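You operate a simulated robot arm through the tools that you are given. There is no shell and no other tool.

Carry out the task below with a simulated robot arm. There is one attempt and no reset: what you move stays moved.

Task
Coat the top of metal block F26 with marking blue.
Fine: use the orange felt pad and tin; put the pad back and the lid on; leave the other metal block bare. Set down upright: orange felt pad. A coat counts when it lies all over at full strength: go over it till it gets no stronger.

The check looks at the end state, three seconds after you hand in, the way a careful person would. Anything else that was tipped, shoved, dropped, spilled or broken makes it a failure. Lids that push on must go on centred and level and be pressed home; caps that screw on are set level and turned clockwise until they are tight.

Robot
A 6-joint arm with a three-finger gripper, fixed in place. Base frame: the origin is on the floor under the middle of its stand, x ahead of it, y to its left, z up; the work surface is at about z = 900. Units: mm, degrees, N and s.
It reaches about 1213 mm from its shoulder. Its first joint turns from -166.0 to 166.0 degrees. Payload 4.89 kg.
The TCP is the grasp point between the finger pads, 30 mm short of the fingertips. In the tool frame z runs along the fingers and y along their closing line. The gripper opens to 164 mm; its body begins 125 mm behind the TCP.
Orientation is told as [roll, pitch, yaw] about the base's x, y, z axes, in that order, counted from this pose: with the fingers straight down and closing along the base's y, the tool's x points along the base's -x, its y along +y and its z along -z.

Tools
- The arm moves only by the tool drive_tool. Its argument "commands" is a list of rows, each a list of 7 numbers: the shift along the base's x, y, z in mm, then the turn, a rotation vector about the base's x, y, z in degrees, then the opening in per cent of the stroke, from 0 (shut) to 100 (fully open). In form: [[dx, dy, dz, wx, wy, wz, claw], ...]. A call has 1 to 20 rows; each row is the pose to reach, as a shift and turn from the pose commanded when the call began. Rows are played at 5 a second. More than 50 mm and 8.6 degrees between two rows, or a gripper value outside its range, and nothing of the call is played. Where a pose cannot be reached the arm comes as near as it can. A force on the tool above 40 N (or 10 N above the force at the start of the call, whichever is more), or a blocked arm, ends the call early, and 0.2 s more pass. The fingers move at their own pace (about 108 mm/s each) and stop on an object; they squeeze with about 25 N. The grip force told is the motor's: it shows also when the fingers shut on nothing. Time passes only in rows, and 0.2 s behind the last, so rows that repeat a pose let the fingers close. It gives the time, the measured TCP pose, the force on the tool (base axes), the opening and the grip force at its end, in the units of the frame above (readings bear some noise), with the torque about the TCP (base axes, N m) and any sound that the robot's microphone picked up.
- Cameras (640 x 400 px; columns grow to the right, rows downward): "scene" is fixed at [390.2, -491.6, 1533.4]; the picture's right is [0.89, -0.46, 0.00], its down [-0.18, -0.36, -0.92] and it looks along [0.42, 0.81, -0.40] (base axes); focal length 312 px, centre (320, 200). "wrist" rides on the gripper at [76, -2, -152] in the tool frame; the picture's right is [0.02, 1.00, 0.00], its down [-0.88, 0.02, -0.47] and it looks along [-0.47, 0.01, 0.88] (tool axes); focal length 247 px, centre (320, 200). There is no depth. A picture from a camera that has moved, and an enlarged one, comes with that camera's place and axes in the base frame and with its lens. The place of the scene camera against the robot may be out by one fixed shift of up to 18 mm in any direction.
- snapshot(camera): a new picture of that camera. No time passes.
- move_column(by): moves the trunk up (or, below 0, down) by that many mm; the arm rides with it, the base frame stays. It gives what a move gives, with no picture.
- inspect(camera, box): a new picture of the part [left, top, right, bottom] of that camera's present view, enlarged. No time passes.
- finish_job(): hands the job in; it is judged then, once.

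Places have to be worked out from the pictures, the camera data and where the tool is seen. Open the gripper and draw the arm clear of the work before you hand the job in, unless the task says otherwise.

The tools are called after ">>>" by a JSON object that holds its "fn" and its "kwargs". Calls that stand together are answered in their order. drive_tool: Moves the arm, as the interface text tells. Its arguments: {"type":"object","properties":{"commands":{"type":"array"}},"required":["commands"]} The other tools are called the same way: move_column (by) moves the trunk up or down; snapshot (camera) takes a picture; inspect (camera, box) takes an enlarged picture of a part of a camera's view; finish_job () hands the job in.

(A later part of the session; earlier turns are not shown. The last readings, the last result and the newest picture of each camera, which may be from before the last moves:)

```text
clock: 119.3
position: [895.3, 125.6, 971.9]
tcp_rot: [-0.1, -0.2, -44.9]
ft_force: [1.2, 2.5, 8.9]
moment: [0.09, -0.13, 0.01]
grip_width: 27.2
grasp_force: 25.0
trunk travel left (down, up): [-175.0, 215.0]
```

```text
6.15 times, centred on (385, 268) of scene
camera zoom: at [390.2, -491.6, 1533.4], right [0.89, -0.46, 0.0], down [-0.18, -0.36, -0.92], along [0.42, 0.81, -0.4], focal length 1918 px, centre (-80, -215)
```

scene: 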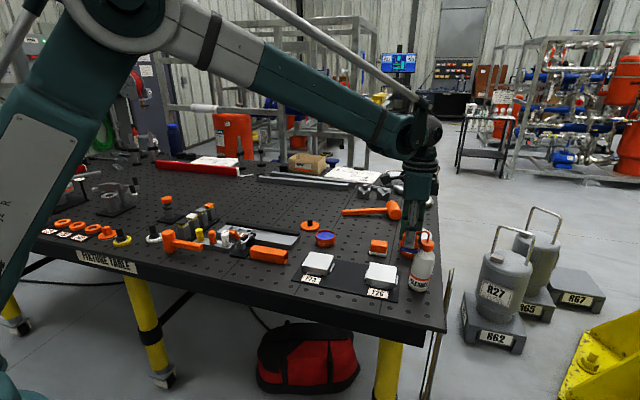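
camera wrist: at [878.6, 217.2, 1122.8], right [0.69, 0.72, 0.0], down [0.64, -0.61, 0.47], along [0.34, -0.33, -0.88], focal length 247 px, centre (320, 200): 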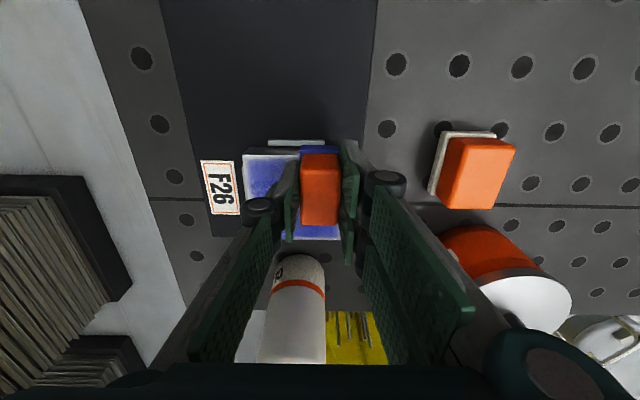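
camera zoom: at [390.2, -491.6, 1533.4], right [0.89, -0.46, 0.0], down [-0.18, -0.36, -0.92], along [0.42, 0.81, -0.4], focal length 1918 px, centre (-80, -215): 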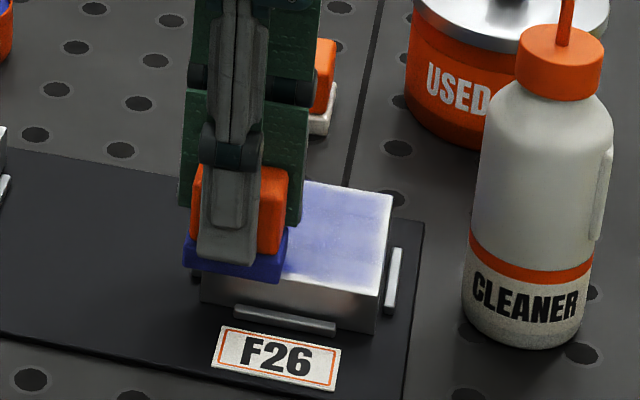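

I press a bit more and run two inner lanes, level, with what is left on the pad.

>>> {"fn": "drive_tool", "kwargs": {"commands": [[4.9, 4.9, -0.4, 0, 0, 0, 0], [9.9, 9.9, -0.4, 0, 0, 0, 0], [14.1, 5.7, -0.4, 0, 0, 0, 0], [18.4, 1.4, -0.4, 0, 0, 0, 0], [22.6, -2.8, -0.4, 0, 0, 0, 0], [26.9, -7.1, -0.4, 0, 0, 0, 0], [31.1, -11.3, -0.4, 0, 0, 0, 0], [35.3, -15.5, -0.4, 0, 0, 0, 0], [39.6, -19.8, -0.4, 0, 0, 0, 0], [43.8, -24, -0.4, 0, 0, 0, 0], [48.1, -28.3, -0.4, 0, 0, 0, 0], [53, -23.4, -0.4, 0, 0, 0, 0], [57.9, -18.5, -0.4, 0, 0, 0, 0], [52.6, -13.2, -0.4, 0, 0, 0, 0], [47.3, -7.9, -0.4, 0, 0, 0, 0], [42, -2.6, -0.4, 0, 0, 0, 0], [36.7, 2.7, -0.4, 0, 0, 0, 0], [31.4, 8, -0.4, 0, 0, 0, 0], [26.1, 13.3, -0.3, 0, 0, 0, 0], [20.5, 18.9, -0.3, 0, 0, 0, 0]]}}

>>> {"fn": "inspect", "kwargs": {"camera": "scene", "box": [350, 235, 420, 300]}}

```text
clock: 123.5
position: [913.2, 143.3, 971.0]
tcp_rot: [0.0, -0.1, -45.1]
ft_force: [8.6, -6.7, 37.0]
moment: [-0.37, -0.5, -0.04]
grip_width: 27.8
grasp_force: 25.7
trunk travel left (down, up): [-175.0, 215.0]
```

```text
6.15 times, centred on (385, 268) of scene
camera zoom: at [390.2, -491.6, 1533.4], right [0.89, -0.46, 0.0], down [-0.18, -0.36, -0.92], along [0.42, 0.81, -0.4], focal length 1918 px, centre (-80, -215)
```

zoom: 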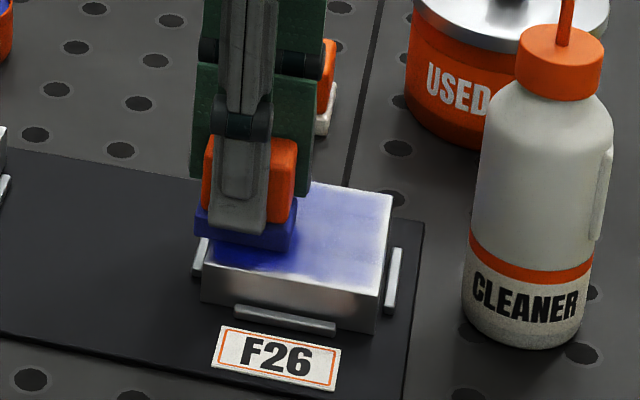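

37 N here, so I ease 0.6 mm and run the other two inner lanes.

>>> {"fn": "drive_tool", "kwargs": {"commands": [[4.9, 4.9, 0.6, 0, 0, 0, 0], [9.9, 9.9, 0.6, 0, 0, 0, 0], [14.1, 5.7, 0.5, 0, 0, 0, 0], [18.4, 1.4, 0.4, 0, 0, 0, 0], [22.6, -2.8, 0.4, 0, 0, 0, 0], [26.9, -7.1, 0.3, 0, 0, 0, 0], [31.1, -11.3, 0.2, 0, 0, 0, 0], [35.3, -15.5, 0.2, 0, 0, 0, 0], [39.6, -19.8, 0.1, 0, 0, 0, 0], [43.8, -24, 0.1, 0, 0, 0, 0], [48.1, -28.3, 0.1, 0, 0, 0, 0], [53, -23.4, 0.1, 0, 0, 0, 0], [57.9, -18.5, 0.1, 0, 0, 0, 0], [52.6, -13.2, 0.2, 0, 0, 0, 0], [47.3, -7.9, 0.3, 0, 0, 0, 0], [42, -2.6, 0.4, 0, 0, 0, 0], [36.7, 2.7, 0.5, 0, 0, 0, 0], [31.4, 8, 0.5, 0, 0, 0, 0], [26.1, 13.3, 0.6, 0, 0, 0, 0], [20.5, 18.9, 0.6, 0, 0, 0, 0]]}}

>>> {"fn": "inspect", "kwargs": {"camera": "scene", "box": [350, 235, 420, 300]}}

```text
clock: 127.7
position: [934.4, 162.1, 970.0]
tcp_rot: [-0.1, -0.1, -45.0]
ft_force: [1.7, -1.2, 10.3]
moment: [-0.05, -0.19, 0.02]
grip_width: 27.0
grasp_force: 24.7
trunk travel left (down, up): [-175.0, 215.0]
```

```text
6.15 times, centred on (385, 268) of scene
camera zoom: at [390.2, -491.6, 1533.4], right [0.89, -0.46, 0.0], down [-0.18, -0.36, -0.92], along [0.42, 0.81, -0.4], focal length 1918 px, centre (-80, -215)
```

zoom: 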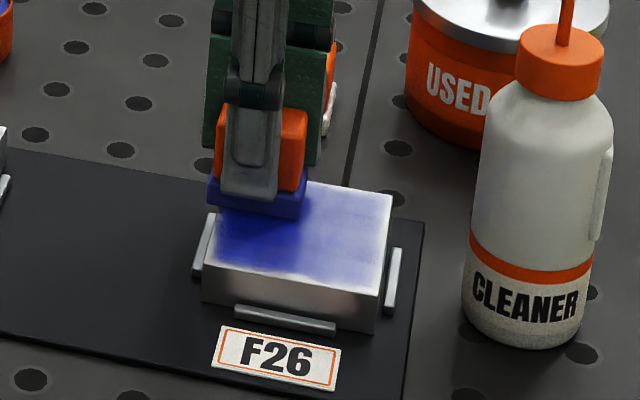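

I lift high (well above the bottle's nozzle) and move to a viewpoint straight above F26 to judge the coat properly.

>>> {"fn": "drive_tool", "kwargs": {"commands": [[0, 0, 5, 0, 0, 0, 0], [0, 0, 40, 0, 0, 0, 0], [0, 0, 85, 0, 0, 0, 0], [0, 0, 130, 0, 0, 0, 0], [0, 0, 175, 0, 0, 0, 0], [0, 0, 200, 0, 0, 0, 0], [17, -29, 205, 0, 0, 0, 0], [34, -58, 205, 0, 0, 0, 0], [51, -87, 205, 0, 0, 0, 0], [51, -87, 205, 0, 0, 0, 0]]}}

>>> {"fn": "snapshot", "kwargs": {"camera": "wrist"}}

>>> {"fn": "inspect", "kwargs": {"camera": "scene", "box": [360, 255, 405, 300]}}

```text
clock: 129.9
position: [985.6, 73.9, 1174.9]
tcp_rot: [-0.1, 0.1, -45.1]
ft_force: [1.2, -1.3, -0.9]
moment: [0.13, 0.13, -0.02]
grip_width: 27.4
grasp_force: 24.6
trunk travel left (down, up): [-175.0, 215.0]
```

```text
taken
camera wrist: at [930.1, 126.8, 1327.4], right [0.69, 0.72, 0.0], down [0.64, -0.61, 0.47], along [0.34, -0.33, -0.88], focal length 247 px, centre (320, 200)
```

wrist: 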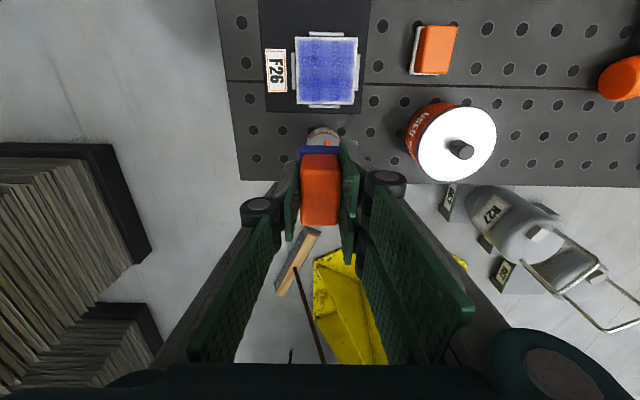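

```text
8.89 times, centred on (382, 278) of scene
camera zoom: at [390.2, -491.6, 1533.4], right [0.89, -0.46, 0.0], down [-0.18, -0.36, -0.92], along [0.42, 0.81, -0.4], focal length 2770 px, centre (-236, -489)
```

zoom: 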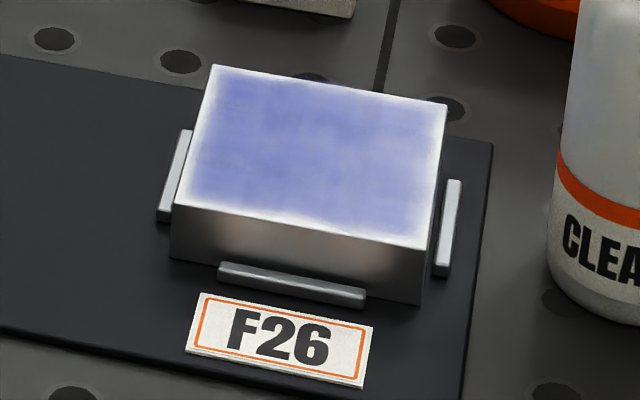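

>>> {"fn": "inspect", "kwargs": {"camera": "wrist", "box": [255, 20, 405, 120]}}

>>> {"fn": "inspect", "kwargs": {"camera": "scene", "box": [295, 180, 430, 300]}}

```text
4.00 times, centred on (330, 70) of wrist
camera zoom: at [930.1, 126.8, 1327.4], right [0.69, 0.72, 0.0], down [0.64, -0.61, 0.47], along [0.34, -0.33, -0.88], focal length 988 px, centre (280, 720)
```

zoom: 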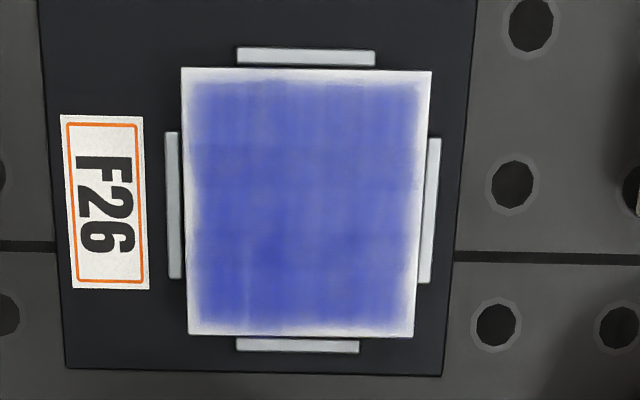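

```text
3.33 times, centred on (362, 240) of scene
camera zoom: at [390.2, -491.6, 1533.4], right [0.89, -0.46, 0.0], down [-0.18, -0.36, -0.92], along [0.42, 0.81, -0.4], focal length 1039 px, centre (178, 67)
```

zoom: 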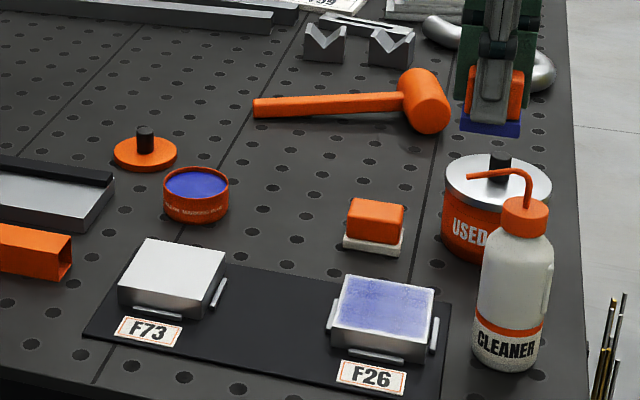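

From above: the interior is even and fairly strong, with a 3–5 mm fainter rim, thinnest where the fresh pad went first. I recharge and then concentrate on the rim, overhanging the pad further.

>>> {"fn": "drive_tool", "kwargs": {"commands": [[-12.5, 41.7, 0, 0, 0, 0, 0], [-25, 83.4, 0, 0, 0, 0, 0], [-37.5, 125, 0, 0, 0, 0, 0], [-50, 166.8, 0, 0, 0, 0, 0], [-62.5, 208.5, -10, 0, 0, 0, 0], [-75, 250, -30, 0, 0, 0, 0], [-87.5, 292, -50, 0, 0, 0, 0], [-100, 333.5, -70, 0, 0, 0, 0], [-100, 333.5, -115, 0, 0, 0, 0], [-100, 333.5, -155, 0, 0, 0, 0], [-100, 333.5, -183, 0, 0, 0, 0], [-100, 333.5, -183, 0, 0, 0, 0]]}}

>>> {"fn": "inspect", "kwargs": {"camera": "wrist", "box": [270, 95, 370, 225]}}

>>> {"fn": "inspect", "kwargs": {"camera": "scene", "box": [310, 205, 350, 240]}}

```text
clock: 132.5
position: [889.2, 409.1, 991.4]
tcp_rot: [-0.1, -0.1, -45.0]
ft_force: [0.2, 0.1, -1.3]
moment: [0.01, 0.05, -0.01]
grip_width: 27.5
grasp_force: 24.3
trunk travel left (down, up): [-175.0, 215.0]
```

```text
3.08 times, centred on (320, 160) of wrist
camera zoom: at [834.0, 461.2, 1143.5], right [0.69, 0.72, 0.0], down [0.64, -0.61, 0.47], along [0.34, -0.33, -0.88], focal length 760 px, centre (320, 323)
```

zoom: 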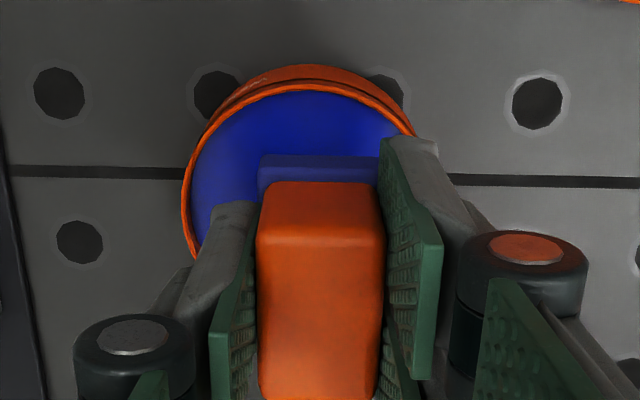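

```text
11.43 times, centred on (330, 222) of scene
camera zoom: at [390.2, -491.6, 1533.4], right [0.89, -0.46, 0.0], down [-0.18, -0.36, -0.92], along [0.42, 0.81, -0.4], focal length 3562 px, centre (206, -57)
```

zoom: 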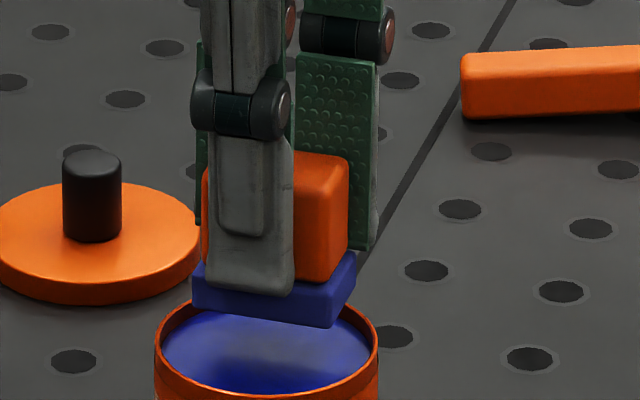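

The ink's middle looks a bit worn. I correct 4 mm in x and dip, then check how dark the felt gets.

>>> {"fn": "drive_tool", "kwargs": {"commands": [[-4, -0.5, 0, 0, 0, 0, 0], [-4, -0.5, -8, 0, 0, 0, 0], [-4, -0.5, -15, 0, 0, 0, 0], [-4, -0.5, -18, 0, 0, 0, 0], [-4, -0.5, -19, 0, 0, 0, 0], [-4, -0.5, -19.7, 0, 0, 0, 0], [-4, -0.5, -20.3, 0, 0, 0, 0]]}}

```text
clock: 134.1
position: [881.7, 408.7, 973.5]
tcp_rot: [-0.1, 0.0, -45.0]
ft_force: [0.3, 0.4, -1.3]
moment: [0.04, 0.02, 0.0]
grip_width: 27.2
grasp_force: 24.7
trunk travel left (down, up): [-175.0, 215.0]
```

>>> {"fn": "drive_tool", "kwargs": {"commands": [[1.5, 0, -0.5, 0, 0, 0, 0], [1.5, 0, -1, 0, 0, 0, 0], [1.5, 0, -1.5, 0, 0, 0, 0]]}}

>>> {"fn": "inspect", "kwargs": {"camera": "scene", "box": [310, 205, 350, 240]}}

>>> {"fn": "inspect", "kwargs": {"camera": "wrist", "box": [270, 95, 370, 225]}}

```text
clock: 134.9
position: [883.2, 409.0, 971.5]
tcp_rot: [-0.1, 0.0, -44.9]
ft_force: [-0.9, 0.1, -1.4]
moment: [0.0, 0.0, -0.02]
grip_width: 27.2
grasp_force: 25.2
trunk travel left (down, up): [-175.0, 215.0]
```

```text
11.43 times, centred on (330, 222) of scene
camera zoom: at [390.2, -491.6, 1533.4], right [0.89, -0.46, 0.0], down [-0.18, -0.36, -0.92], along [0.42, 0.81, -0.4], focal length 3562 px, centre (206, -57)
```

zoom: 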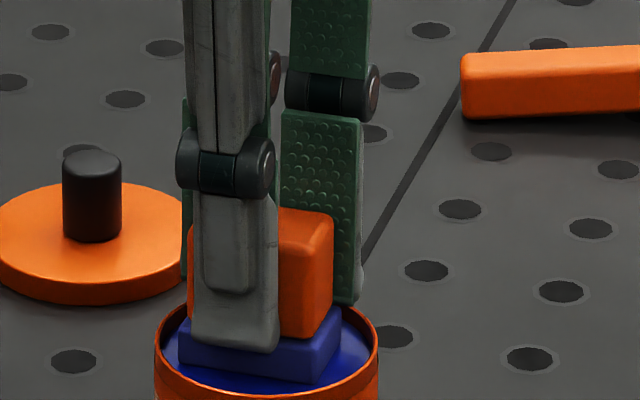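

```text
3.08 times, centred on (320, 160) of wrist
camera zoom: at [829.1, 462.0, 1123.5], right [0.69, 0.72, 0.0], down [0.64, -0.61, 0.47], along [0.34, -0.33, -0.88], focal length 760 px, centre (320, 323)
```

zoom: 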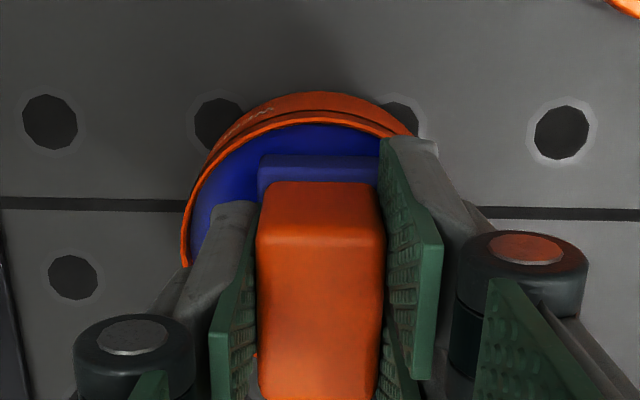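

Nearly down but no press yet; I lower further in half-millimetre steps.

>>> {"fn": "drive_tool", "kwargs": {"commands": [[0, -1, -0.5, 0, 0, 0, 0], [0, -1, -1, 0, 0, 0, 0], [0, -1, -1.3, 0, 0, 0, 0]]}}

```text
clock: 135.7
position: [883.6, 408.1, 971.1]
tcp_rot: [-0.1, 0.0, -45.1]
ft_force: [4.3, 9.5, 28.0]
moment: [0.36, -0.2, 0.0]
grip_width: 27.5
grasp_force: 24.8
trunk travel left (down, up): [-175.0, 215.0]
```

28 N. I hold briefly to soak, then lift and check the felt and the tin.

>>> {"fn": "drive_tool", "kwargs": {"commands": [[0, 0, 0, 0, 0, 0, 0], [0, 0, 0, 0, 0, 0, 0], [0, 0, 0, 0, 0, 0, 0], [0, 0, 4, 0, 0, 0, 0], [0, 0, 20, 0, 0, 0, 0], [0, 0, 50, 0, 0, 0, 0], [0, -25, 80, 0, 0, 0, 0]]}}

>>> {"fn": "inspect", "kwargs": {"camera": "scene", "box": [305, 190, 365, 245]}}

>>> {"fn": "snapshot", "kwargs": {"camera": "wrist"}}

```text
clock: 137.3
position: [883.0, 384.8, 1048.8]
tcp_rot: [-0.1, 0.0, -45.0]
ft_force: [1.1, 0.7, -1.0]
moment: [-0.17, 0.13, 0.0]
grip_width: 27.3
grasp_force: 24.9
trunk travel left (down, up): [-175.0, 215.0]
```

```text
7.27 times, centred on (335, 218) of scene
camera zoom: at [390.2, -491.6, 1533.4], right [0.89, -0.46, 0.0], down [-0.18, -0.36, -0.92], along [0.42, 0.81, -0.4], focal length 2266 px, centre (211, 73)
```

zoom: 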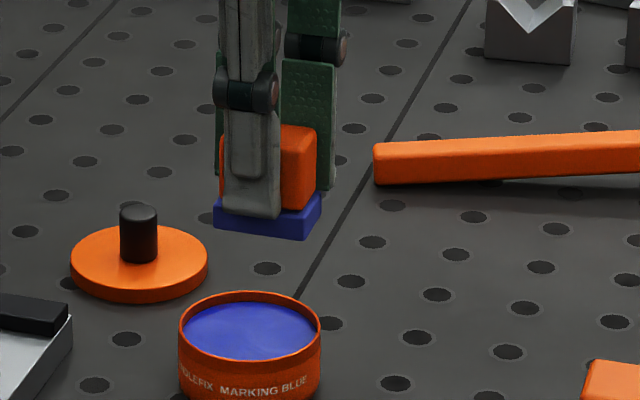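

```text
taken
camera wrist: at [828.0, 437.5, 1200.6], right [0.69, 0.72, 0.0], down [0.64, -0.61, 0.47], along [0.34, -0.33, -0.88], focal length 247 px, centre (320, 200)
```

wrist: 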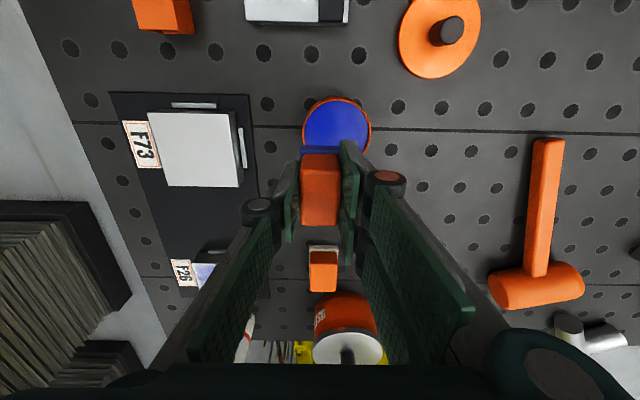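

Tin ink is uniform and the felt is dark again. I go to F26's far border corner, pad overhanging further (40 mm from centre), and lower to contact.

>>> {"fn": "drive_tool", "kwargs": {"commands": [[13, -41, 0, 0, 0, 0, 0], [26, -82, 0, 0, 0, 0, 0], [39, -123, 0, 0, 0, 0, 0], [52, -164, -5, 0, 0, 0, 0], [62, -205.4, -15, 0, 0, 0, 0], [62, -205.4, -50, 0, 0, 0, 0], [62, -205.4, -70, 0, 0, 0, 0], [62, -205.4, -75, 0, 0, 0, 0], [62, -205.4, -77, 0, 0, 0, 0], [62, -205.4, -78, 0, 0, 0, 0]]}}

>>> {"fn": "inspect", "kwargs": {"camera": "wrist", "box": [200, 40, 440, 240]}}

```text
clock: 139.5
position: [945.7, 178.8, 972.4]
tcp_rot: [-0.1, -0.2, -44.9]
ft_force: [-0.4, -0.3, 0.3]
moment: [-0.06, -0.04, 0.01]
grip_width: 27.4
grasp_force: 24.9
trunk travel left (down, up): [-175.0, 215.0]
```

```text
2.00 times, centred on (320, 140) of wrist
camera zoom: at [890.5, 231.0, 1124.5], right [0.69, 0.72, 0.0], down [0.64, -0.61, 0.47], along [0.34, -0.33, -0.88], focal length 494 px, centre (320, 320)
```

zoom: 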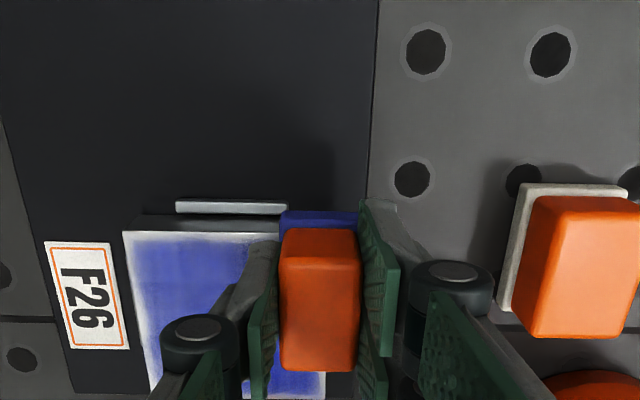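

The pad's centre sits about 3 mm inside the far edge. I lower the last millimetre to contact.

>>> {"fn": "drive_tool", "kwargs": {"commands": [[0, 0, -0.6, 0, 0, 0, 0], [0, 0, -1.1, 0, 0, 0, 0], [0, 0, -1.5, 0, 0, 0, 0]]}}

```text
clock: 140.3
position: [945.5, 177.9, 971.3]
tcp_rot: [0.0, 0.0, -44.9]
ft_force: [4.1, 0.1, 14.5]
moment: [-0.11, -0.13, 0.06]
grip_width: 27.4
grasp_force: 25.5
trunk travel left (down, up): [-175.0, 215.0]
```

14.5 N. I wipe this far border out and back slowly.

>>> {"fn": "drive_tool", "kwargs": {"commands": [[4, -4, 0, 0, 0, 0, 0], [8, -8, 0, 0, 0, 0, 0], [12, -12, -0.1, 0, 0, 0, 0], [16, -16, -0.1, 0, 0, 0, 0], [20, -20, -0.2, 0, 0, 0, 0], [24, -24, -0.2, 0, 0, 0, 0], [28, -28, -0.3, 0, 0, 0, 0], [32, -32, -0.3, 0, 0, 0, 0], [36, -36, -0.4, 0, 0, 0, 0], [40, -40, -0.4, 0, 0, 0, 0], [36, -36, -0.4, 0, 0, 0, 0], [32, -32, -0.3, 0, 0, 0, 0], [28, -28, -0.3, 0, 0, 0, 0], [24, -24, -0.2, 0, 0, 0, 0], [20, -20, -0.2, 0, 0, 0, 0], [16, -16, -0.1, 0, 0, 0, 0], [12, -12, -0.1, 0, 0, 0, 0], [8, -8, 0, 0, 0, 0, 0], [4, -4, 0, 0, 0, 0, 0], [0, 0, 0, 0, 0, 0, 0]]}}

```text
clock: 144.5
position: [946.9, 177.6, 970.5]
tcp_rot: [0.0, -0.2, -45.0]
ft_force: [3.3, -3.7, 17.8]
moment: [-0.18, -0.2, 0.01]
grip_width: 27.4
grasp_force: 24.9
trunk travel left (down, up): [-175.0, 215.0]
```

Even 17.8 N. Now I shift 5 mm further out on the F73 side and wipe along that border to the near side.

>>> {"fn": "drive_tool", "kwargs": {"commands": [[-3.5, 3.5, 0, 0, 0, 0, 0], [-7.5, -0.5, 0, 0, 0, 0, 0], [-11.5, -4.5, 0, 0, 0, 0, 0], [-15.5, -8.5, 0, 0, 0, 0, 0], [-19.5, -12.5, 0, 0, 0, 0, 0], [-23.5, -16.5, 0, 0, 0, 0, 0], [-27.5, -20.5, 0, 0, 0, 0, 0], [-31.5, -24.5, 0, 0, 0, 0, 0], [-35.5, -28.5, 0, 0, 0, 0, 0], [-39.5, -32.5, 0, 0, 0, 0, 0], [-43.5, -36.5, 0, 0, 0, 0, 0], [-47.5, -40.5, 0, 0, 0, 0, 0], [-51.5, -44.5, 0, 0, 0, 0, 0], [-55.5, -48.5, 0, 0, 0, 0, 0], [-59, -52, 0, 0, 0, 0, 0]]}}

>>> {"fn": "inspect", "kwargs": {"camera": "wrist", "box": [200, 40, 440, 240]}}

```text
clock: 147.7
position: [886.0, 125.3, 972.2]
tcp_rot: [-0.2, -0.2, -45.0]
ft_force: [-0.1, -0.1, 0.4]
moment: [-0.01, -0.04, -0.01]
grip_width: 27.2
grasp_force: 25.1
trunk travel left (down, up): [-175.0, 215.0]
```

```text
2.00 times, centred on (320, 140) of wrist
camera zoom: at [831.8, 178.4, 1123.1], right [0.69, 0.72, 0.0], down [0.64, -0.61, 0.47], along [0.34, -0.33, -0.88], focal length 494 px, centre (320, 320)
```

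zoom: 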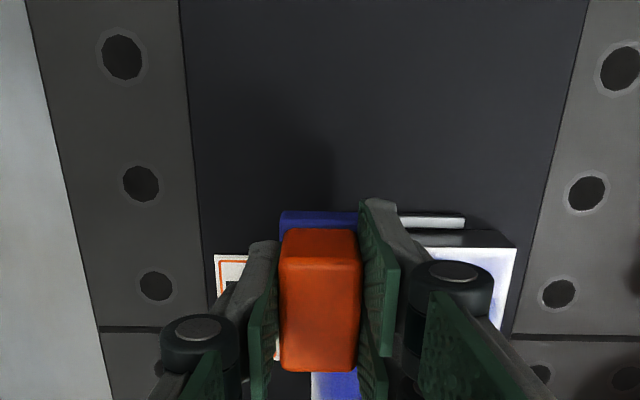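

Force faded to zero at this corner. I press 0.6 mm and check.

>>> {"fn": "drive_tool", "kwargs": {"commands": [[0, 0, -0.4, 0, 0, 0, 0], [0, 0, -0.8, 0, 0, 0, 0]]}}

```text
clock: 148.3
position: [886.6, 125.3, 969.9]
tcp_rot: [-0.1, -0.2, -45.1]
ft_force: [-0.2, -3.4, 12.6]
moment: [-0.08, -0.12, -0.03]
grip_width: 27.3
grasp_force: 24.7
trunk travel left (down, up): [-175.0, 215.0]
```

12.6 N. I wipe this F73-side border out and back with a slight slope.

>>> {"fn": "drive_tool", "kwargs": {"commands": [[6, 6, 0.1, 0, 0, 0, 0], [12, 12, 0.2, 0, 0, 0, 0], [18, 18, 0.3, 0, 0, 0, 0], [24, 24, 0.4, 0, 0, 0, 0], [30, 30, 0.5, 0, 0, 0, 0], [36, 36, 0.5, 0, 0, 0, 0], [42, 42, 0.6, 0, 0, 0, 0], [48, 48, 0.6, 0, 0, 0, 0], [54, 54, 0.6, 0, 0, 0, 0], [57, 57, 0.6, 0, 0, 0, 0], [54, 54, 0.6, 0, 0, 0, 0], [48, 48, 0.6, 0, 0, 0, 0], [42, 42, 0.6, 0, 0, 0, 0], [36, 36, 0.5, 0, 0, 0, 0], [30, 30, 0.5, 0, 0, 0, 0], [24, 24, 0.4, 0, 0, 0, 0], [18, 18, 0.3, 0, 0, 0, 0], [12, 12, 0.2, 0, 0, 0, 0], [6, 6, 0.1, 0, 0, 0, 0], [0, 0, 0, 0, 0, 0, 0]]}}

```text
clock: 152.5
position: [888.2, 126.6, 970.5]
tcp_rot: [0.1, -0.1, -45.1]
ft_force: [-3.6, 1.1, 24.2]
moment: [0.06, -0.03, 0.02]
grip_width: 27.2
grasp_force: 25.3
trunk travel left (down, up): [-175.0, 215.0]
stopped in row 20: the force on the tool passed its limit at 42 N (the readings are from after the stop); the commanded pose is now the measured one
```

Done apart from the last step, which hit the limit. I ease 0.5 mm and wipe the near border along to the bottle end.

>>> {"fn": "drive_tool", "kwargs": {"commands": [[0, 0, 0.5, 0, 0, 0, 0], [4, -4, 0.5, 0, 0, 0, 0], [8, -8, 0.5, 0, 0, 0, 0], [12, -12, 0.5, 0, 0, 0, 0], [16, -16, 0.5, 0, 0, 0, 0], [20, -20, 0.5, 0, 0, 0, 0], [24, -24, 0.5, 0, 0, 0, 0], [28, -28, 0.5, 0, 0, 0, 0], [32, -32, 0.4, 0, 0, 0, 0], [36, -36, 0.4, 0, 0, 0, 0], [40, -40, 0.4, 0, 0, 0, 0], [42.5, -42.5, 0.4, 0, 0, 0, 0]]}}

>>> {"fn": "inspect", "kwargs": {"camera": "wrist", "box": [200, 40, 440, 240]}}

```text
clock: 155.1
position: [931.8, 84.6, 970.2]
tcp_rot: [0.0, -0.2, -45.0]
ft_force: [-2.5, 2.3, 9.3]
moment: [0.19, 0.14, 0.0]
grip_width: 27.4
grasp_force: 24.8
trunk travel left (down, up): [-175.0, 215.0]
```

```text
2.00 times, centred on (320, 140) of wrist
camera zoom: at [876.0, 137.5, 1122.9], right [0.69, 0.72, 0.0], down [0.64, -0.61, 0.47], along [0.34, -0.33, -0.88], focal length 494 px, centre (320, 320)
```

zoom: 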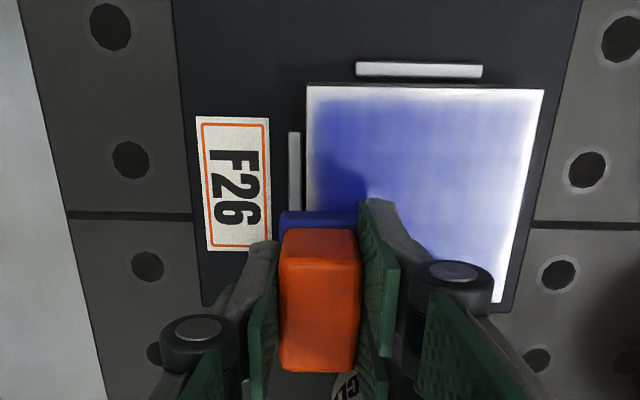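

The rim still looks pale from here, though gloss may mislead. I lift high and look again from the same overhead viewpoint as before, to compare.

>>> {"fn": "drive_tool", "kwargs": {"commands": [[0, 0, 5, 0, 0, 0, 0], [0, 0, 40, 0, 0, 0, 0], [0, 0, 85, 0, 0, 0, 0], [0, 0, 130, 0, 0, 0, 0], [0, 0, 175, 0, 0, 0, 0], [0, 0, 205, 0, 0, 0, 0], [27, -5, 205, 0, 0, 0, 0], [54, -11, 205, 0, 0, 0, 0], [54, -11, 205, 0, 0, 0, 0]]}}

>>> {"fn": "inspect", "kwargs": {"camera": "wrist", "box": [255, 20, 405, 120]}}

>>> {"fn": "inspect", "kwargs": {"camera": "scene", "box": [360, 255, 405, 300]}}

```text
clock: 157.1
position: [984.4, 73.1, 1174.9]
tcp_rot: [-0.1, 0.0, -45.0]
ft_force: [0.6, -0.7, -0.1]
moment: [-0.01, 0.19, 0.0]
grip_width: 27.3
grasp_force: 24.4
trunk travel left (down, up): [-175.0, 215.0]
```

```text
4.00 times, centred on (330, 70) of wrist
camera zoom: at [928.4, 125.2, 1326.8], right [0.69, 0.72, 0.0], down [0.64, -0.61, 0.47], along [0.34, -0.33, -0.88], focal length 988 px, centre (280, 720)
```

zoom: 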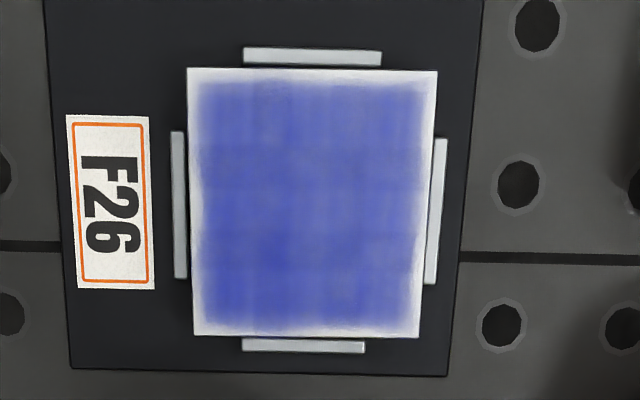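

```text
8.89 times, centred on (382, 278) of scene
camera zoom: at [390.2, -491.6, 1533.4], right [0.89, -0.46, 0.0], down [-0.18, -0.36, -0.92], along [0.42, 0.81, -0.4], focal length 2770 px, centre (-236, -489)
```

zoom: 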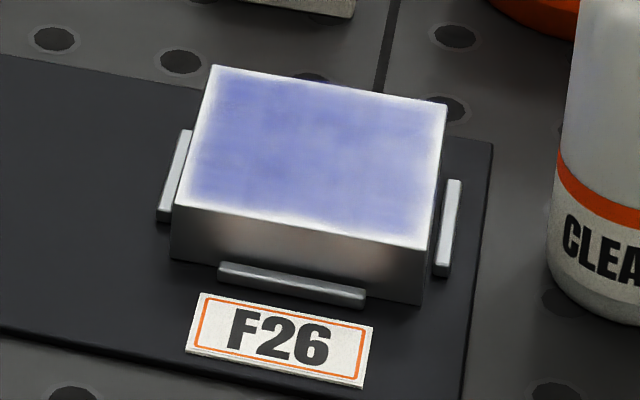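

The rim looks the same width all round no matter how far I overhang, so part of it may be how the coat shows; the inside looks even. I recharge for another full pass and will compare strength afterwards.

>>> {"fn": "drive_tool", "kwargs": {"commands": [[-12.4, 42, 0, 0, 0, 0, 0], [-24.8, 84, 0, 0, 0, 0, 0], [-37.3, 126, 0, 0, 0, 0, 0], [-49.7, 168, 0, 0, 0, 0, 0], [-62, 210, -10, 0, 0, 0, 0], [-74.5, 252, -30, 0, 0, 0, 0], [-87, 294, -50, 0, 0, 0, 0], [-99.4, 335, -70, 0, 0, 0, 0], [-99.4, 335, -115, 0, 0, 0, 0], [-99.4, 335, -155, 0, 0, 0, 0], [-99.4, 335, -183, 0, 0, 0, 0], [-99.4, 335, -183, 0, 0, 0, 0]]}}

>>> {"fn": "inspect", "kwargs": {"camera": "wrist", "box": [270, 95, 370, 225]}}

>>> {"fn": "inspect", "kwargs": {"camera": "scene", "box": [310, 205, 350, 240]}}

```text
clock: 159.7
position: [886.7, 410.5, 992.0]
tcp_rot: [0.0, -0.1, -45.0]
ft_force: [0.8, 0.0, 0.3]
moment: [-0.02, 0.04, 0.0]
grip_width: 27.1
grasp_force: 24.6
trunk travel left (down, up): [-175.0, 215.0]
```

```text
3.08 times, centred on (320, 160) of wrist
camera zoom: at [831.4, 462.7, 1143.9], right [0.69, 0.72, 0.0], down [0.64, -0.61, 0.47], along [0.34, -0.33, -0.88], focal length 760 px, centre (320, 323)
```

zoom: 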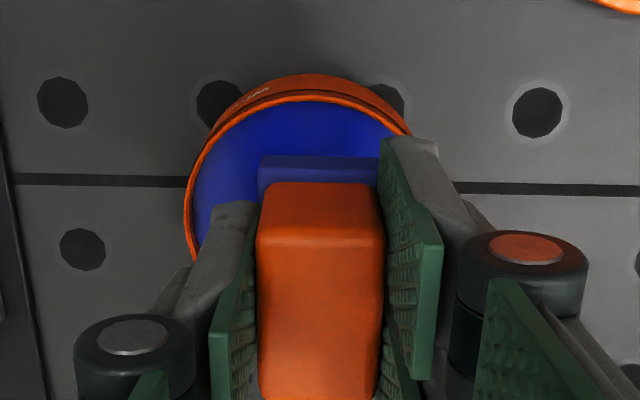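

```text
11.43 times, centred on (330, 222) of scene
camera zoom: at [390.2, -491.6, 1533.4], right [0.89, -0.46, 0.0], down [-0.18, -0.36, -0.92], along [0.42, 0.81, -0.4], focal length 3562 px, centre (206, -57)
```

zoom: 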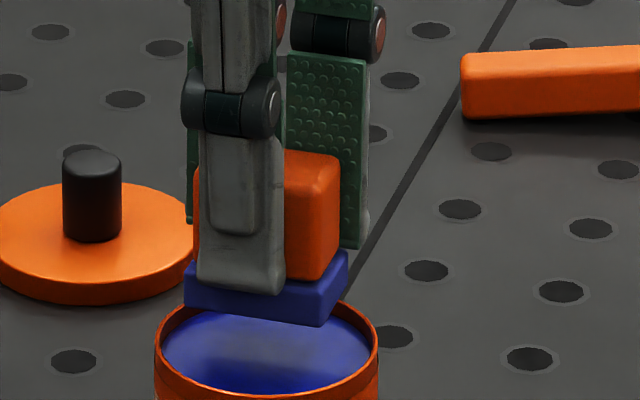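

I centre it (−1.2, −2.6) and dip.

>>> {"fn": "drive_tool", "kwargs": {"commands": [[-1.2, -2.6, 0, 0, 0, 0, 0], [-1.2, -2.6, -10, 0, 0, 0, 0], [-1.2, -2.6, -17, 0, 0, 0, 0], [-1.2, -2.6, -19.5, 0, 0, 0, 0], [-1.2, -2.6, -20.5, 0, 0, 0, 0], [-1.2, -2.6, -21.2, 0, 0, 0, 0], [-1.2, -2.6, -21.7, 0, 0, 0, 0]]}}

```text
clock: 161.3
position: [884.5, 405.8, 970.6]
tcp_rot: [0.0, -0.1, -45.0]
ft_force: [-0.9, 3.2, 20.7]
moment: [0.14, 0.04, 0.01]
grip_width: 27.2
grasp_force: 24.7
trunk travel left (down, up): [-175.0, 215.0]
```

20.7 N; I hold, lift out and return to F26 for a complete raster, ending just above contact.

>>> {"fn": "drive_tool", "kwargs": {"commands": [[0, 0, 0, 0, 0, 0, 0], [0, 0, 0, 0, 0, 0, 0], [0, 0, 4, 0, 0, 0, 0], [0, 0, 20, 0, 0, 0, 0], [0, 0, 50, 0, 0, 0, 0], [2, -30, 75, 0, 0, 0, 0], [5, -75, 75, 0, 0, 0, 0], [7, -120, 75, 0, 0, 0, 0], [10, -165, 75, 0, 0, 0, 0], [13, -210, 75, 0, 0, 0, 0], [15, -250, 75, 0, 0, 0, 0], [16.4, -281, 60, 0, 0, 0, 0], [16.4, -281, 25, 0, 0, 0, 0], [16.4, -281, 6, 0, 0, 0, 0], [16.4, -281, 3, 0, 0, 0, 0], [16.4, -281, 1.5, 0, 0, 0, 0], [16.4, -281, 0.7, 0, 0, 0, 0]]}}

```text
clock: 164.9
position: [900.4, 125.2, 972.0]
tcp_rot: [0.0, -0.1, -44.9]
ft_force: [-0.4, 0.5, 2.2]
moment: [0.06, -0.01, -0.02]
grip_width: 27.2
grasp_force: 25.0
trunk travel left (down, up): [-175.0, 215.0]
```

Just touching. I press 0.7 mm and wipe lanes at −28 and −14 mm.

>>> {"fn": "drive_tool", "kwargs": {"commands": [[0, 0, -0.7, 0, 0, 0, 0], [4, -4, -0.7, 0, 0, 0, 0], [8, -8, -0.7, 0, 0, 0, 0], [12, -12, -0.7, 0, 0, 0, 0], [16, -16, -0.7, 0, 0, 0, 0], [20, -20, -0.7, 0, 0, 0, 0], [24, -24, -0.7, 0, 0, 0, 0], [28, -28, -0.7, 0, 0, 0, 0], [32, -32, -0.7, 0, 0, 0, 0], [35, -35, -0.7, 0, 0, 0, 0], [40, -30, -0.7, 0, 0, 0, 0], [45, -25, -0.7, 0, 0, 0, 0], [41, -21, -0.7, 0, 0, 0, 0], [37, -17, -0.7, 0, 0, 0, 0], [33, -13, -0.7, 0, 0, 0, 0], [28, -8, -0.7, 0, 0, 0, 0], [23, -3, -0.7, 0, 0, 0, 0], [18, 2, -0.7, 0, 0, 0, 0], [14, 6, -0.7, 0, 0, 0, 0], [10, 10, -0.7, 0, 0, 0, 0]]}}

```text
clock: 169.1
position: [910.9, 133.8, 970.9]
tcp_rot: [0.0, -0.2, -45.0]
ft_force: [2.6, -3.9, 17.4]
moment: [-0.17, -0.18, -0.03]
grip_width: 27.2
grasp_force: 25.4
trunk travel left (down, up): [-175.0, 215.0]
```

Steady at 17 N. Next the lanes at 0 and +14 mm.

>>> {"fn": "drive_tool", "kwargs": {"commands": [[5, 5, 0, 0, 0, 0, 0], [10, 10, 0, 0, 0, 0, 0], [14, 6, 0, 0, 0, 0, 0], [18, 2, 0, 0, 0, 0, 0], [22, -2, 0, 0, 0, 0, 0], [26, -6, 0, 0, 0, 0, 0], [30, -10, 0, 0, 0, 0, 0], [34, -14, 0, 0, 0, 0, 0], [38, -18, 0, 0, 0, 0, 0], [42, -22, 0, 0, 0, 0, 0], [45, -25, 0, 0, 0, 0, 0], [50, -20, 0, 0, 0, 0, 0], [55, -15, 0, 0, 0, 0, 0], [50, -10, 0, 0, 0, 0, 0], [45, -5, 0, 0, 0, 0, 0], [40, 0, 0, 0, 0, 0, 0], [35, 5, 0, 0, 0, 0, 0], [30, 10, 0, 0, 0, 0, 0], [25, 15, 0, 0, 0, 0, 0], [20, 20, 0, 0, 0, 0, 0]]}}

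>>> {"fn": "inspect", "kwargs": {"camera": "scene", "box": [350, 235, 420, 300]}}

```text
clock: 173.3
position: [931.9, 155.7, 969.7]
tcp_rot: [0.0, -0.1, -44.9]
ft_force: [1.7, -1.9, 14.1]
moment: [-0.07, -0.18, 0.0]
grip_width: 27.3
grasp_force: 25.3
trunk travel left (down, up): [-175.0, 215.0]
```

```text
6.15 times, centred on (385, 268) of scene
camera zoom: at [390.2, -491.6, 1533.4], right [0.89, -0.46, 0.0], down [-0.18, -0.36, -0.92], along [0.42, 0.81, -0.4], focal length 1918 px, centre (-80, -215)
```

zoom: 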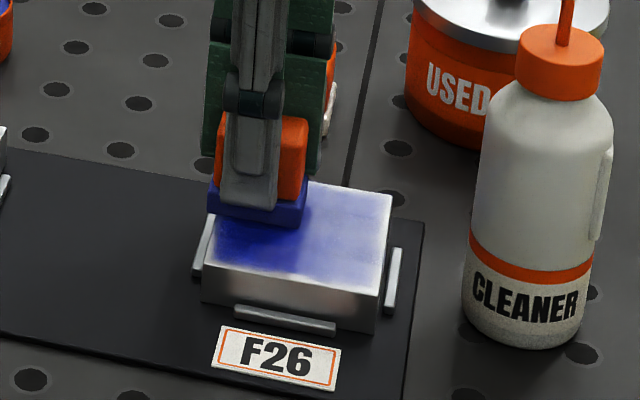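

Next the lane at +28 mm, out and back.

>>> {"fn": "drive_tool", "kwargs": {"commands": [[5, 5, 0, 0, 0, 0, 0], [10, 10, 0, 0, 0, 0, 0], [14, 6, 0, 0, 0, 0, 0], [18, 2, 0, 0, 0, 0, 0], [22, -2, 0, 0, 0, 0, 0], [26, -6, 0, 0, 0, 0, 0], [30, -10, 0, 0, 0, 0, 0], [34, -14, 0, 0, 0, 0, 0], [38, -18, 0, 0, 0, 0, 0], [42, -22, 0, 0, 0, 0, 0], [45, -25, 0, 0, 0, 0, 0], [42, -22, 0, 0, 0, 0, 0], [38, -18, 0, 0, 0, 0, 0], [34, -14, 0, 0, 0, 0, 0], [30, -10, 0, 0, 0, 0, 0], [26, -6, 0, 0, 0, 0, 0], [22, -2, 0, 0, 0, 0, 0], [18, 2, 0, 0, 0, 0, 0], [14, 6, 0, 0, 0, 0, 0], [10, 10, 0, 0, 0, 0, 0]]}}

>>> {"fn": "snapshot", "kwargs": {"camera": "wrist"}}

```text
clock: 177.5
position: [940.2, 165.2, 970.1]
tcp_rot: [-0.1, -0.1, -45.0]
ft_force: [5.5, -5.6, 25.2]
moment: [-0.22, -0.33, 0.02]
grip_width: 27.1
grasp_force: 25.7
trunk travel left (down, up): [-175.0, 215.0]
```

```text
taken
camera wrist: at [885.4, 217.6, 1122.8], right [0.69, 0.72, 0.0], down [0.64, -0.61, 0.47], along [0.34, -0.33, -0.88], focal length 247 px, centre (320, 200)
```

wrist: 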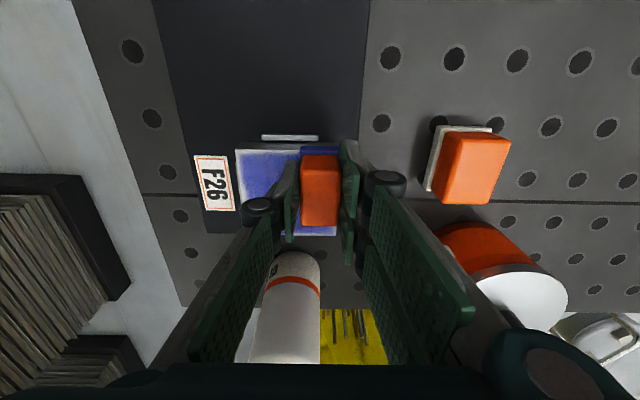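

Now lift high again and take the overhead comparison picture.

>>> {"fn": "drive_tool", "kwargs": {"commands": [[0, 0, 5, 0, 0, 0, 0], [0, 0, 40, 0, 0, 0, 0], [0, 0, 85, 0, 0, 0, 0], [0, 0, 130, 0, 0, 0, 0], [0, 0, 175, 0, 0, 0, 0], [0, 0, 205, 0, 0, 0, 0], [15, -31, 205, 0, 0, 0, 0], [30, -62, 205, 0, 0, 0, 0], [45, -92, 205, 0, 0, 0, 0], [45, -92, 205, 0, 0, 0, 0]]}}

>>> {"fn": "inspect", "kwargs": {"camera": "wrist", "box": [255, 20, 405, 120]}}

>>> {"fn": "inspect", "kwargs": {"camera": "scene", "box": [360, 255, 405, 300]}}

```text
clock: 179.7
position: [984.3, 73.3, 1175.3]
tcp_rot: [0.0, 0.0, -45.0]
ft_force: [0.7, 0.7, -0.8]
moment: [0.1, 0.09, 0.01]
grip_width: 27.3
grasp_force: 24.5
trunk travel left (down, up): [-175.0, 215.0]
```

```text
4.00 times, centred on (330, 70) of wrist
camera zoom: at [928.3, 126.4, 1327.5], right [0.69, 0.72, 0.0], down [0.64, -0.61, 0.47], along [0.34, -0.33, -0.88], focal length 988 px, centre (280, 720)
```

zoom: 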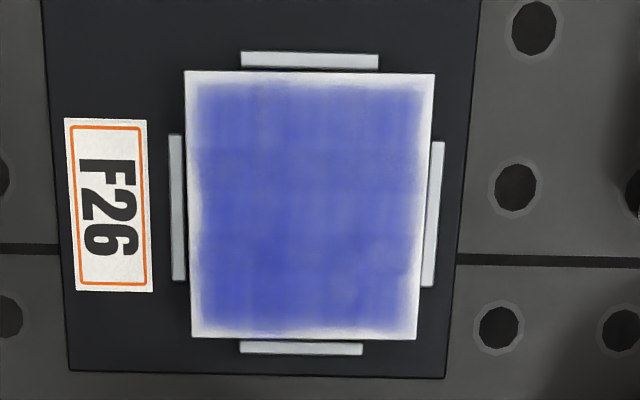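

```text
8.89 times, centred on (382, 278) of scene
camera zoom: at [390.2, -491.6, 1533.4], right [0.89, -0.46, 0.0], down [-0.18, -0.36, -0.92], along [0.42, 0.81, -0.4], focal length 2770 px, centre (-236, -489)
```

zoom: 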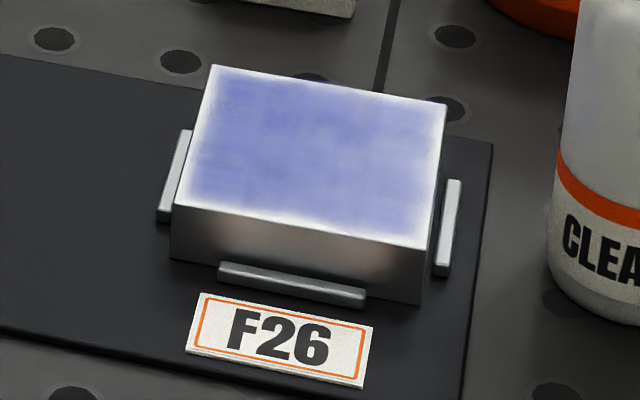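

>>> {"fn": "inspect", "kwargs": {"camera": "wrist", "box": [295, 32, 365, 76]}}

>>> {"fn": "inspect", "kwargs": {"camera": "wrist", "box": [295, 66, 365, 110]}}

>>> {"fn": "inspect", "kwargs": {"camera": "wrist", "box": [295, 130, 345, 165]}}

```text
9.09 times, centred on (330, 54) of wrist
camera zoom: at [928.3, 126.4, 1327.5], right [0.69, 0.72, 0.0], down [0.64, -0.61, 0.47], along [0.34, -0.33, -0.88], focal length 2245 px, centre (229, 1527)
```

zoom: 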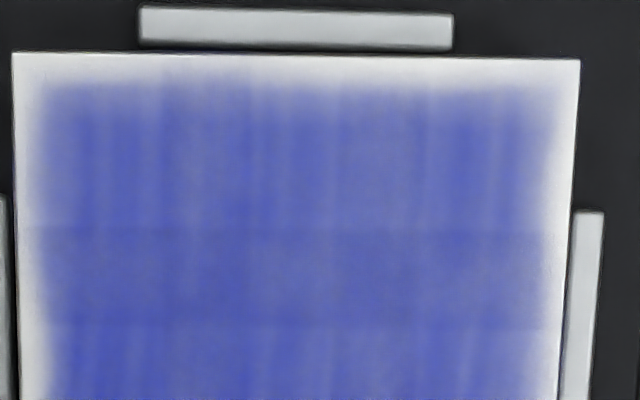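

```text
9.09 times, centred on (330, 88) of wrist
camera zoom: at [928.3, 126.4, 1327.5], right [0.69, 0.72, 0.0], down [0.64, -0.61, 0.47], along [0.34, -0.33, -0.88], focal length 2245 px, centre (229, 1218)
```

zoom: 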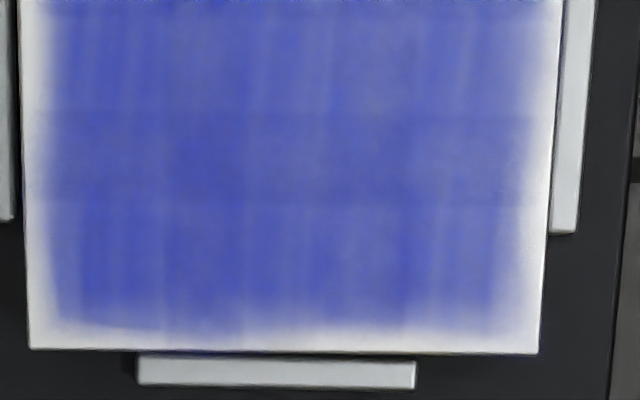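

```text
11.43 times, centred on (320, 148) of wrist
camera zoom: at [928.3, 126.4, 1327.5], right [0.69, 0.72, 0.0], down [0.64, -0.61, 0.47], along [0.34, -0.33, -0.88], focal length 2823 px, centre (320, 800)
```

zoom: 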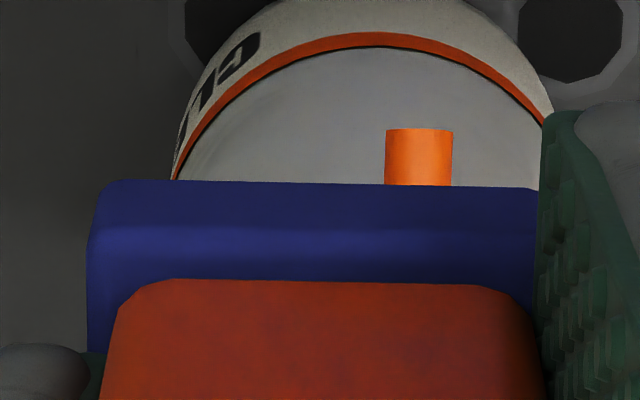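

Zoomed in, the coat shows as soft-edged patches, so much of the rim fade is how the patches blend at the block's edge; some patches are still a touch lighter. I recharge once more (flying and dipping in one go) for another full round.

>>> {"fn": "drive_tool", "kwargs": {"commands": [[-12.3, 41.7, 0, 0, 0, 0, 0], [-24.6, 83.4, 0, 0, 0, 0, 0], [-36.8, 125, 0, 0, 0, 0, 0], [-49.1, 166.8, 0, 0, 0, 0, 0], [-61.4, 208.5, -10, 0, 0, 0, 0], [-73.7, 250, -30, 0, 0, 0, 0], [-86, 292, -50, 0, 0, 0, 0], [-98.2, 333.5, -70, 0, 0, 0, 0], [-98.2, 333.5, -115, 0, 0, 0, 0], [-98.2, 333.5, -155, 0, 0, 0, 0], [-98.2, 333.5, -183, 0, 0, 0, 0], [-98.2, 333.5, -188, 0, 0, 0, 0], [-98.2, 333.5, -188, 0, 0, 0, 0]]}}

>>> {"fn": "inspect", "kwargs": {"camera": "wrist", "box": [270, 95, 370, 225]}}

```text
clock: 182.5
position: [887.4, 406.0, 987.0]
tcp_rot: [0.0, 0.0, -44.9]
ft_force: [-0.4, -0.7, -1.1]
moment: [-0.01, 0.02, 0.0]
grip_width: 27.3
grasp_force: 25.1
trunk travel left (down, up): [-175.0, 215.0]
```

```text
3.08 times, centred on (320, 160) of wrist
camera zoom: at [832.3, 459.1, 1138.2], right [0.69, 0.72, 0.0], down [0.64, -0.61, 0.47], along [0.34, -0.33, -0.88], focal length 760 px, centre (320, 323)
```

zoom: 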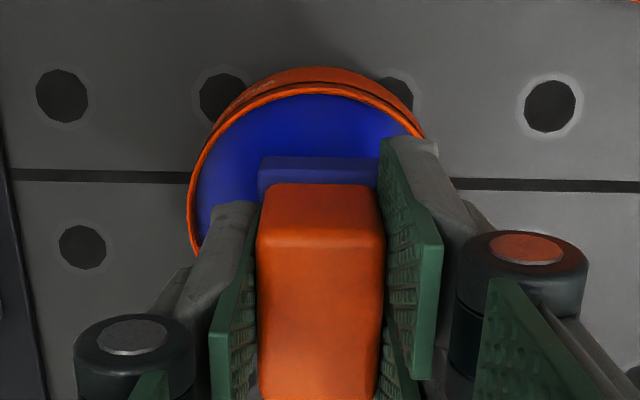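

>>> {"fn": "drive_tool", "kwargs": {"commands": [[-2.4, 0.4, -3, 0, 0, 0, 0], [-2.4, 0.4, -10, 0, 0, 0, 0], [-2.4, 0.4, -13.5, 0, 0, 0, 0], [-2.4, 0.4, -14.8, 0, 0, 0, 0], [-2.4, 0.4, -15.5, 0, 0, 0, 0], [-2.4, 0.4, -16, 0, 0, 0, 0], [-2.4, 0.4, -16.3, 0, 0, 0, 0]]}}

```text
clock: 184.1
position: [885.4, 407.3, 971.1]
tcp_rot: [0.0, -0.1, -44.9]
ft_force: [1.0, -2.3, 11.5]
moment: [-0.02, -0.06, 0.0]
grip_width: 27.1
grasp_force: 25.1
trunk travel left (down, up): [-175.0, 215.0]
```

11.5 N; I press slightly, hold, then lift and fly to F26's far-side corner this time.

>>> {"fn": "drive_tool", "kwargs": {"commands": [[0, 0, -0.3, 0, 0, 0, 0], [0, 0, -0.3, 0, 0, 0, 0], [0, 0, -0.3, 0, 0, 0, 0], [0, 0, 4, 0, 0, 0, 0], [0, 0, 20, 0, 0, 0, 0], [0, 0, 50, 0, 0, 0, 0], [8, -35, 75, 0, 0, 0, 0], [18, -78, 75, 0, 0, 0, 0], [28, -121, 75, 0, 0, 0, 0], [38, -164, 75, 0, 0, 0, 0], [48, -206, 75, 0, 0, 0, 0], [57.5, -235.7, 60, 0, 0, 0, 0], [57.5, -235.7, 25, 0, 0, 0, 0], [57.5, -235.7, 6, 0, 0, 0, 0], [57.5, -235.7, 3, 0, 0, 0, 0], [57.5, -235.7, 1.5, 0, 0, 0, 0], [57.5, -235.7, 0.5, 0, 0, 0, 0]]}}

```text
clock: 187.7
position: [942.9, 171.4, 972.3]
tcp_rot: [0.0, -0.1, -44.9]
ft_force: [-0.3, 0.2, -0.9]
moment: [-0.01, -0.03, 0.0]
grip_width: 27.3
grasp_force: 25.1
trunk travel left (down, up): [-175.0, 215.0]
```

>>> {"fn": "drive_tool", "kwargs": {"commands": [[0, 0, -0.6, 0, 0, 0, 0], [0, 0, -1.0, 0, 0, 0, 0], [0, 0, -1.3, 0, 0, 0, 0]]}}

```text
clock: 188.5
position: [943.5, 171.7, 970.5]
tcp_rot: [-0.1, -0.1, -45.0]
ft_force: [10.2, 4.4, 28.2]
moment: [-0.02, -0.48, 0.02]
grip_width: 27.4
grasp_force: 25.0
trunk travel left (down, up): [-175.0, 215.0]
```

28 N; I ease 0.3 mm and wipe lanes +33 and +20.

>>> {"fn": "drive_tool", "kwargs": {"commands": [[4.2, -4.2, 0.3, 0, 0, 0, 0], [8.4, -8.4, 0.3, 0, 0, 0, 0], [12.6, -12.6, 0.3, 0, 0, 0, 0], [16.8, -16.8, 0.2, 0, 0, 0, 0], [21, -21, 0.2, 0, 0, 0, 0], [25.2, -25.2, 0.1, 0, 0, 0, 0], [29.4, -29.4, 0.1, 0, 0, 0, 0], [33.6, -33.6, 0.1, 0, 0, 0, 0], [37.5, -37.5, 0, 0, 0, 0, 0], [33, -42, 0, 0, 0, 0, 0], [28.3, -46.7, 0, 0, 0, 0, 0], [24.1, -42.5, 0.1, 0, 0, 0, 0], [19.9, -38.3, 0.1, 0, 0, 0, 0], [15.7, -34.1, 0.1, 0, 0, 0, 0], [11.5, -29.9, 0.2, 0, 0, 0, 0], [7.3, -25.7, 0.2, 0, 0, 0, 0], [3.1, -21.5, 0.2, 0, 0, 0, 0], [-1.1, -17.3, 0.2, 0, 0, 0, 0], [-5.3, -13.1, 0.2, 0, 0, 0, 0], [-9.2, -9.2, 0.2, 0, 0, 0, 0]]}}

```text
clock: 192.7
position: [931.9, 161.4, 970.4]
tcp_rot: [0.0, -0.1, -45.0]
ft_force: [5.9, -5.5, 26.7]
moment: [-0.25, -0.39, -0.04]
grip_width: 27.2
grasp_force: 25.0
trunk travel left (down, up): [-175.0, 215.0]
```

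Good, 26.7 N. Now lanes +7 and −7.

>>> {"fn": "drive_tool", "kwargs": {"commands": [[-4.6, -4.6, 0.1, 0, 0, 0, 0], [-9.2, -9.2, 0.1, 0, 0, 0, 0], [-5, -13.4, 0.1, 0, 0, 0, 0], [-0.8, -17.6, 0.1, 0, 0, 0, 0], [3.4, -21.8, 0.1, 0, 0, 0, 0], [7.6, -26, 0, 0, 0, 0, 0], [11.8, -30.2, 0, 0, 0, 0, 0], [16, -34.4, 0, 0, 0, 0, 0], [20.2, -38.6, 0, 0, 0, 0, 0], [24.4, -42.8, 0, 0, 0, 0, 0], [28.3, -46.7, 0, 0, 0, 0, 0], [23.7, -51.3, 0, 0, 0, 0, 0], [19.1, -55.9, 0, 0, 0, 0, 0], [13.8, -50.6, 0, 0, 0, 0, 0], [8.5, -45.3, 0, 0, 0, 0, 0], [3.2, -40, 0.1, 0, 0, 0, 0], [-2.1, -34.7, 0.1, 0, 0, 0, 0], [-7.4, -29.4, 0.1, 0, 0, 0, 0], [-12.7, -24.1, 0.1, 0, 0, 0, 0], [-18.4, -18.4, 0.1, 0, 0, 0, 0]]}}

```text
clock: 196.9
position: [915.4, 142.8, 970.9]
tcp_rot: [0.0, -0.2, -45.0]
ft_force: [4.8, -4.8, 24.3]
moment: [-0.25, -0.29, 0.0]
grip_width: 27.3
grasp_force: 24.6
trunk travel left (down, up): [-175.0, 215.0]
```

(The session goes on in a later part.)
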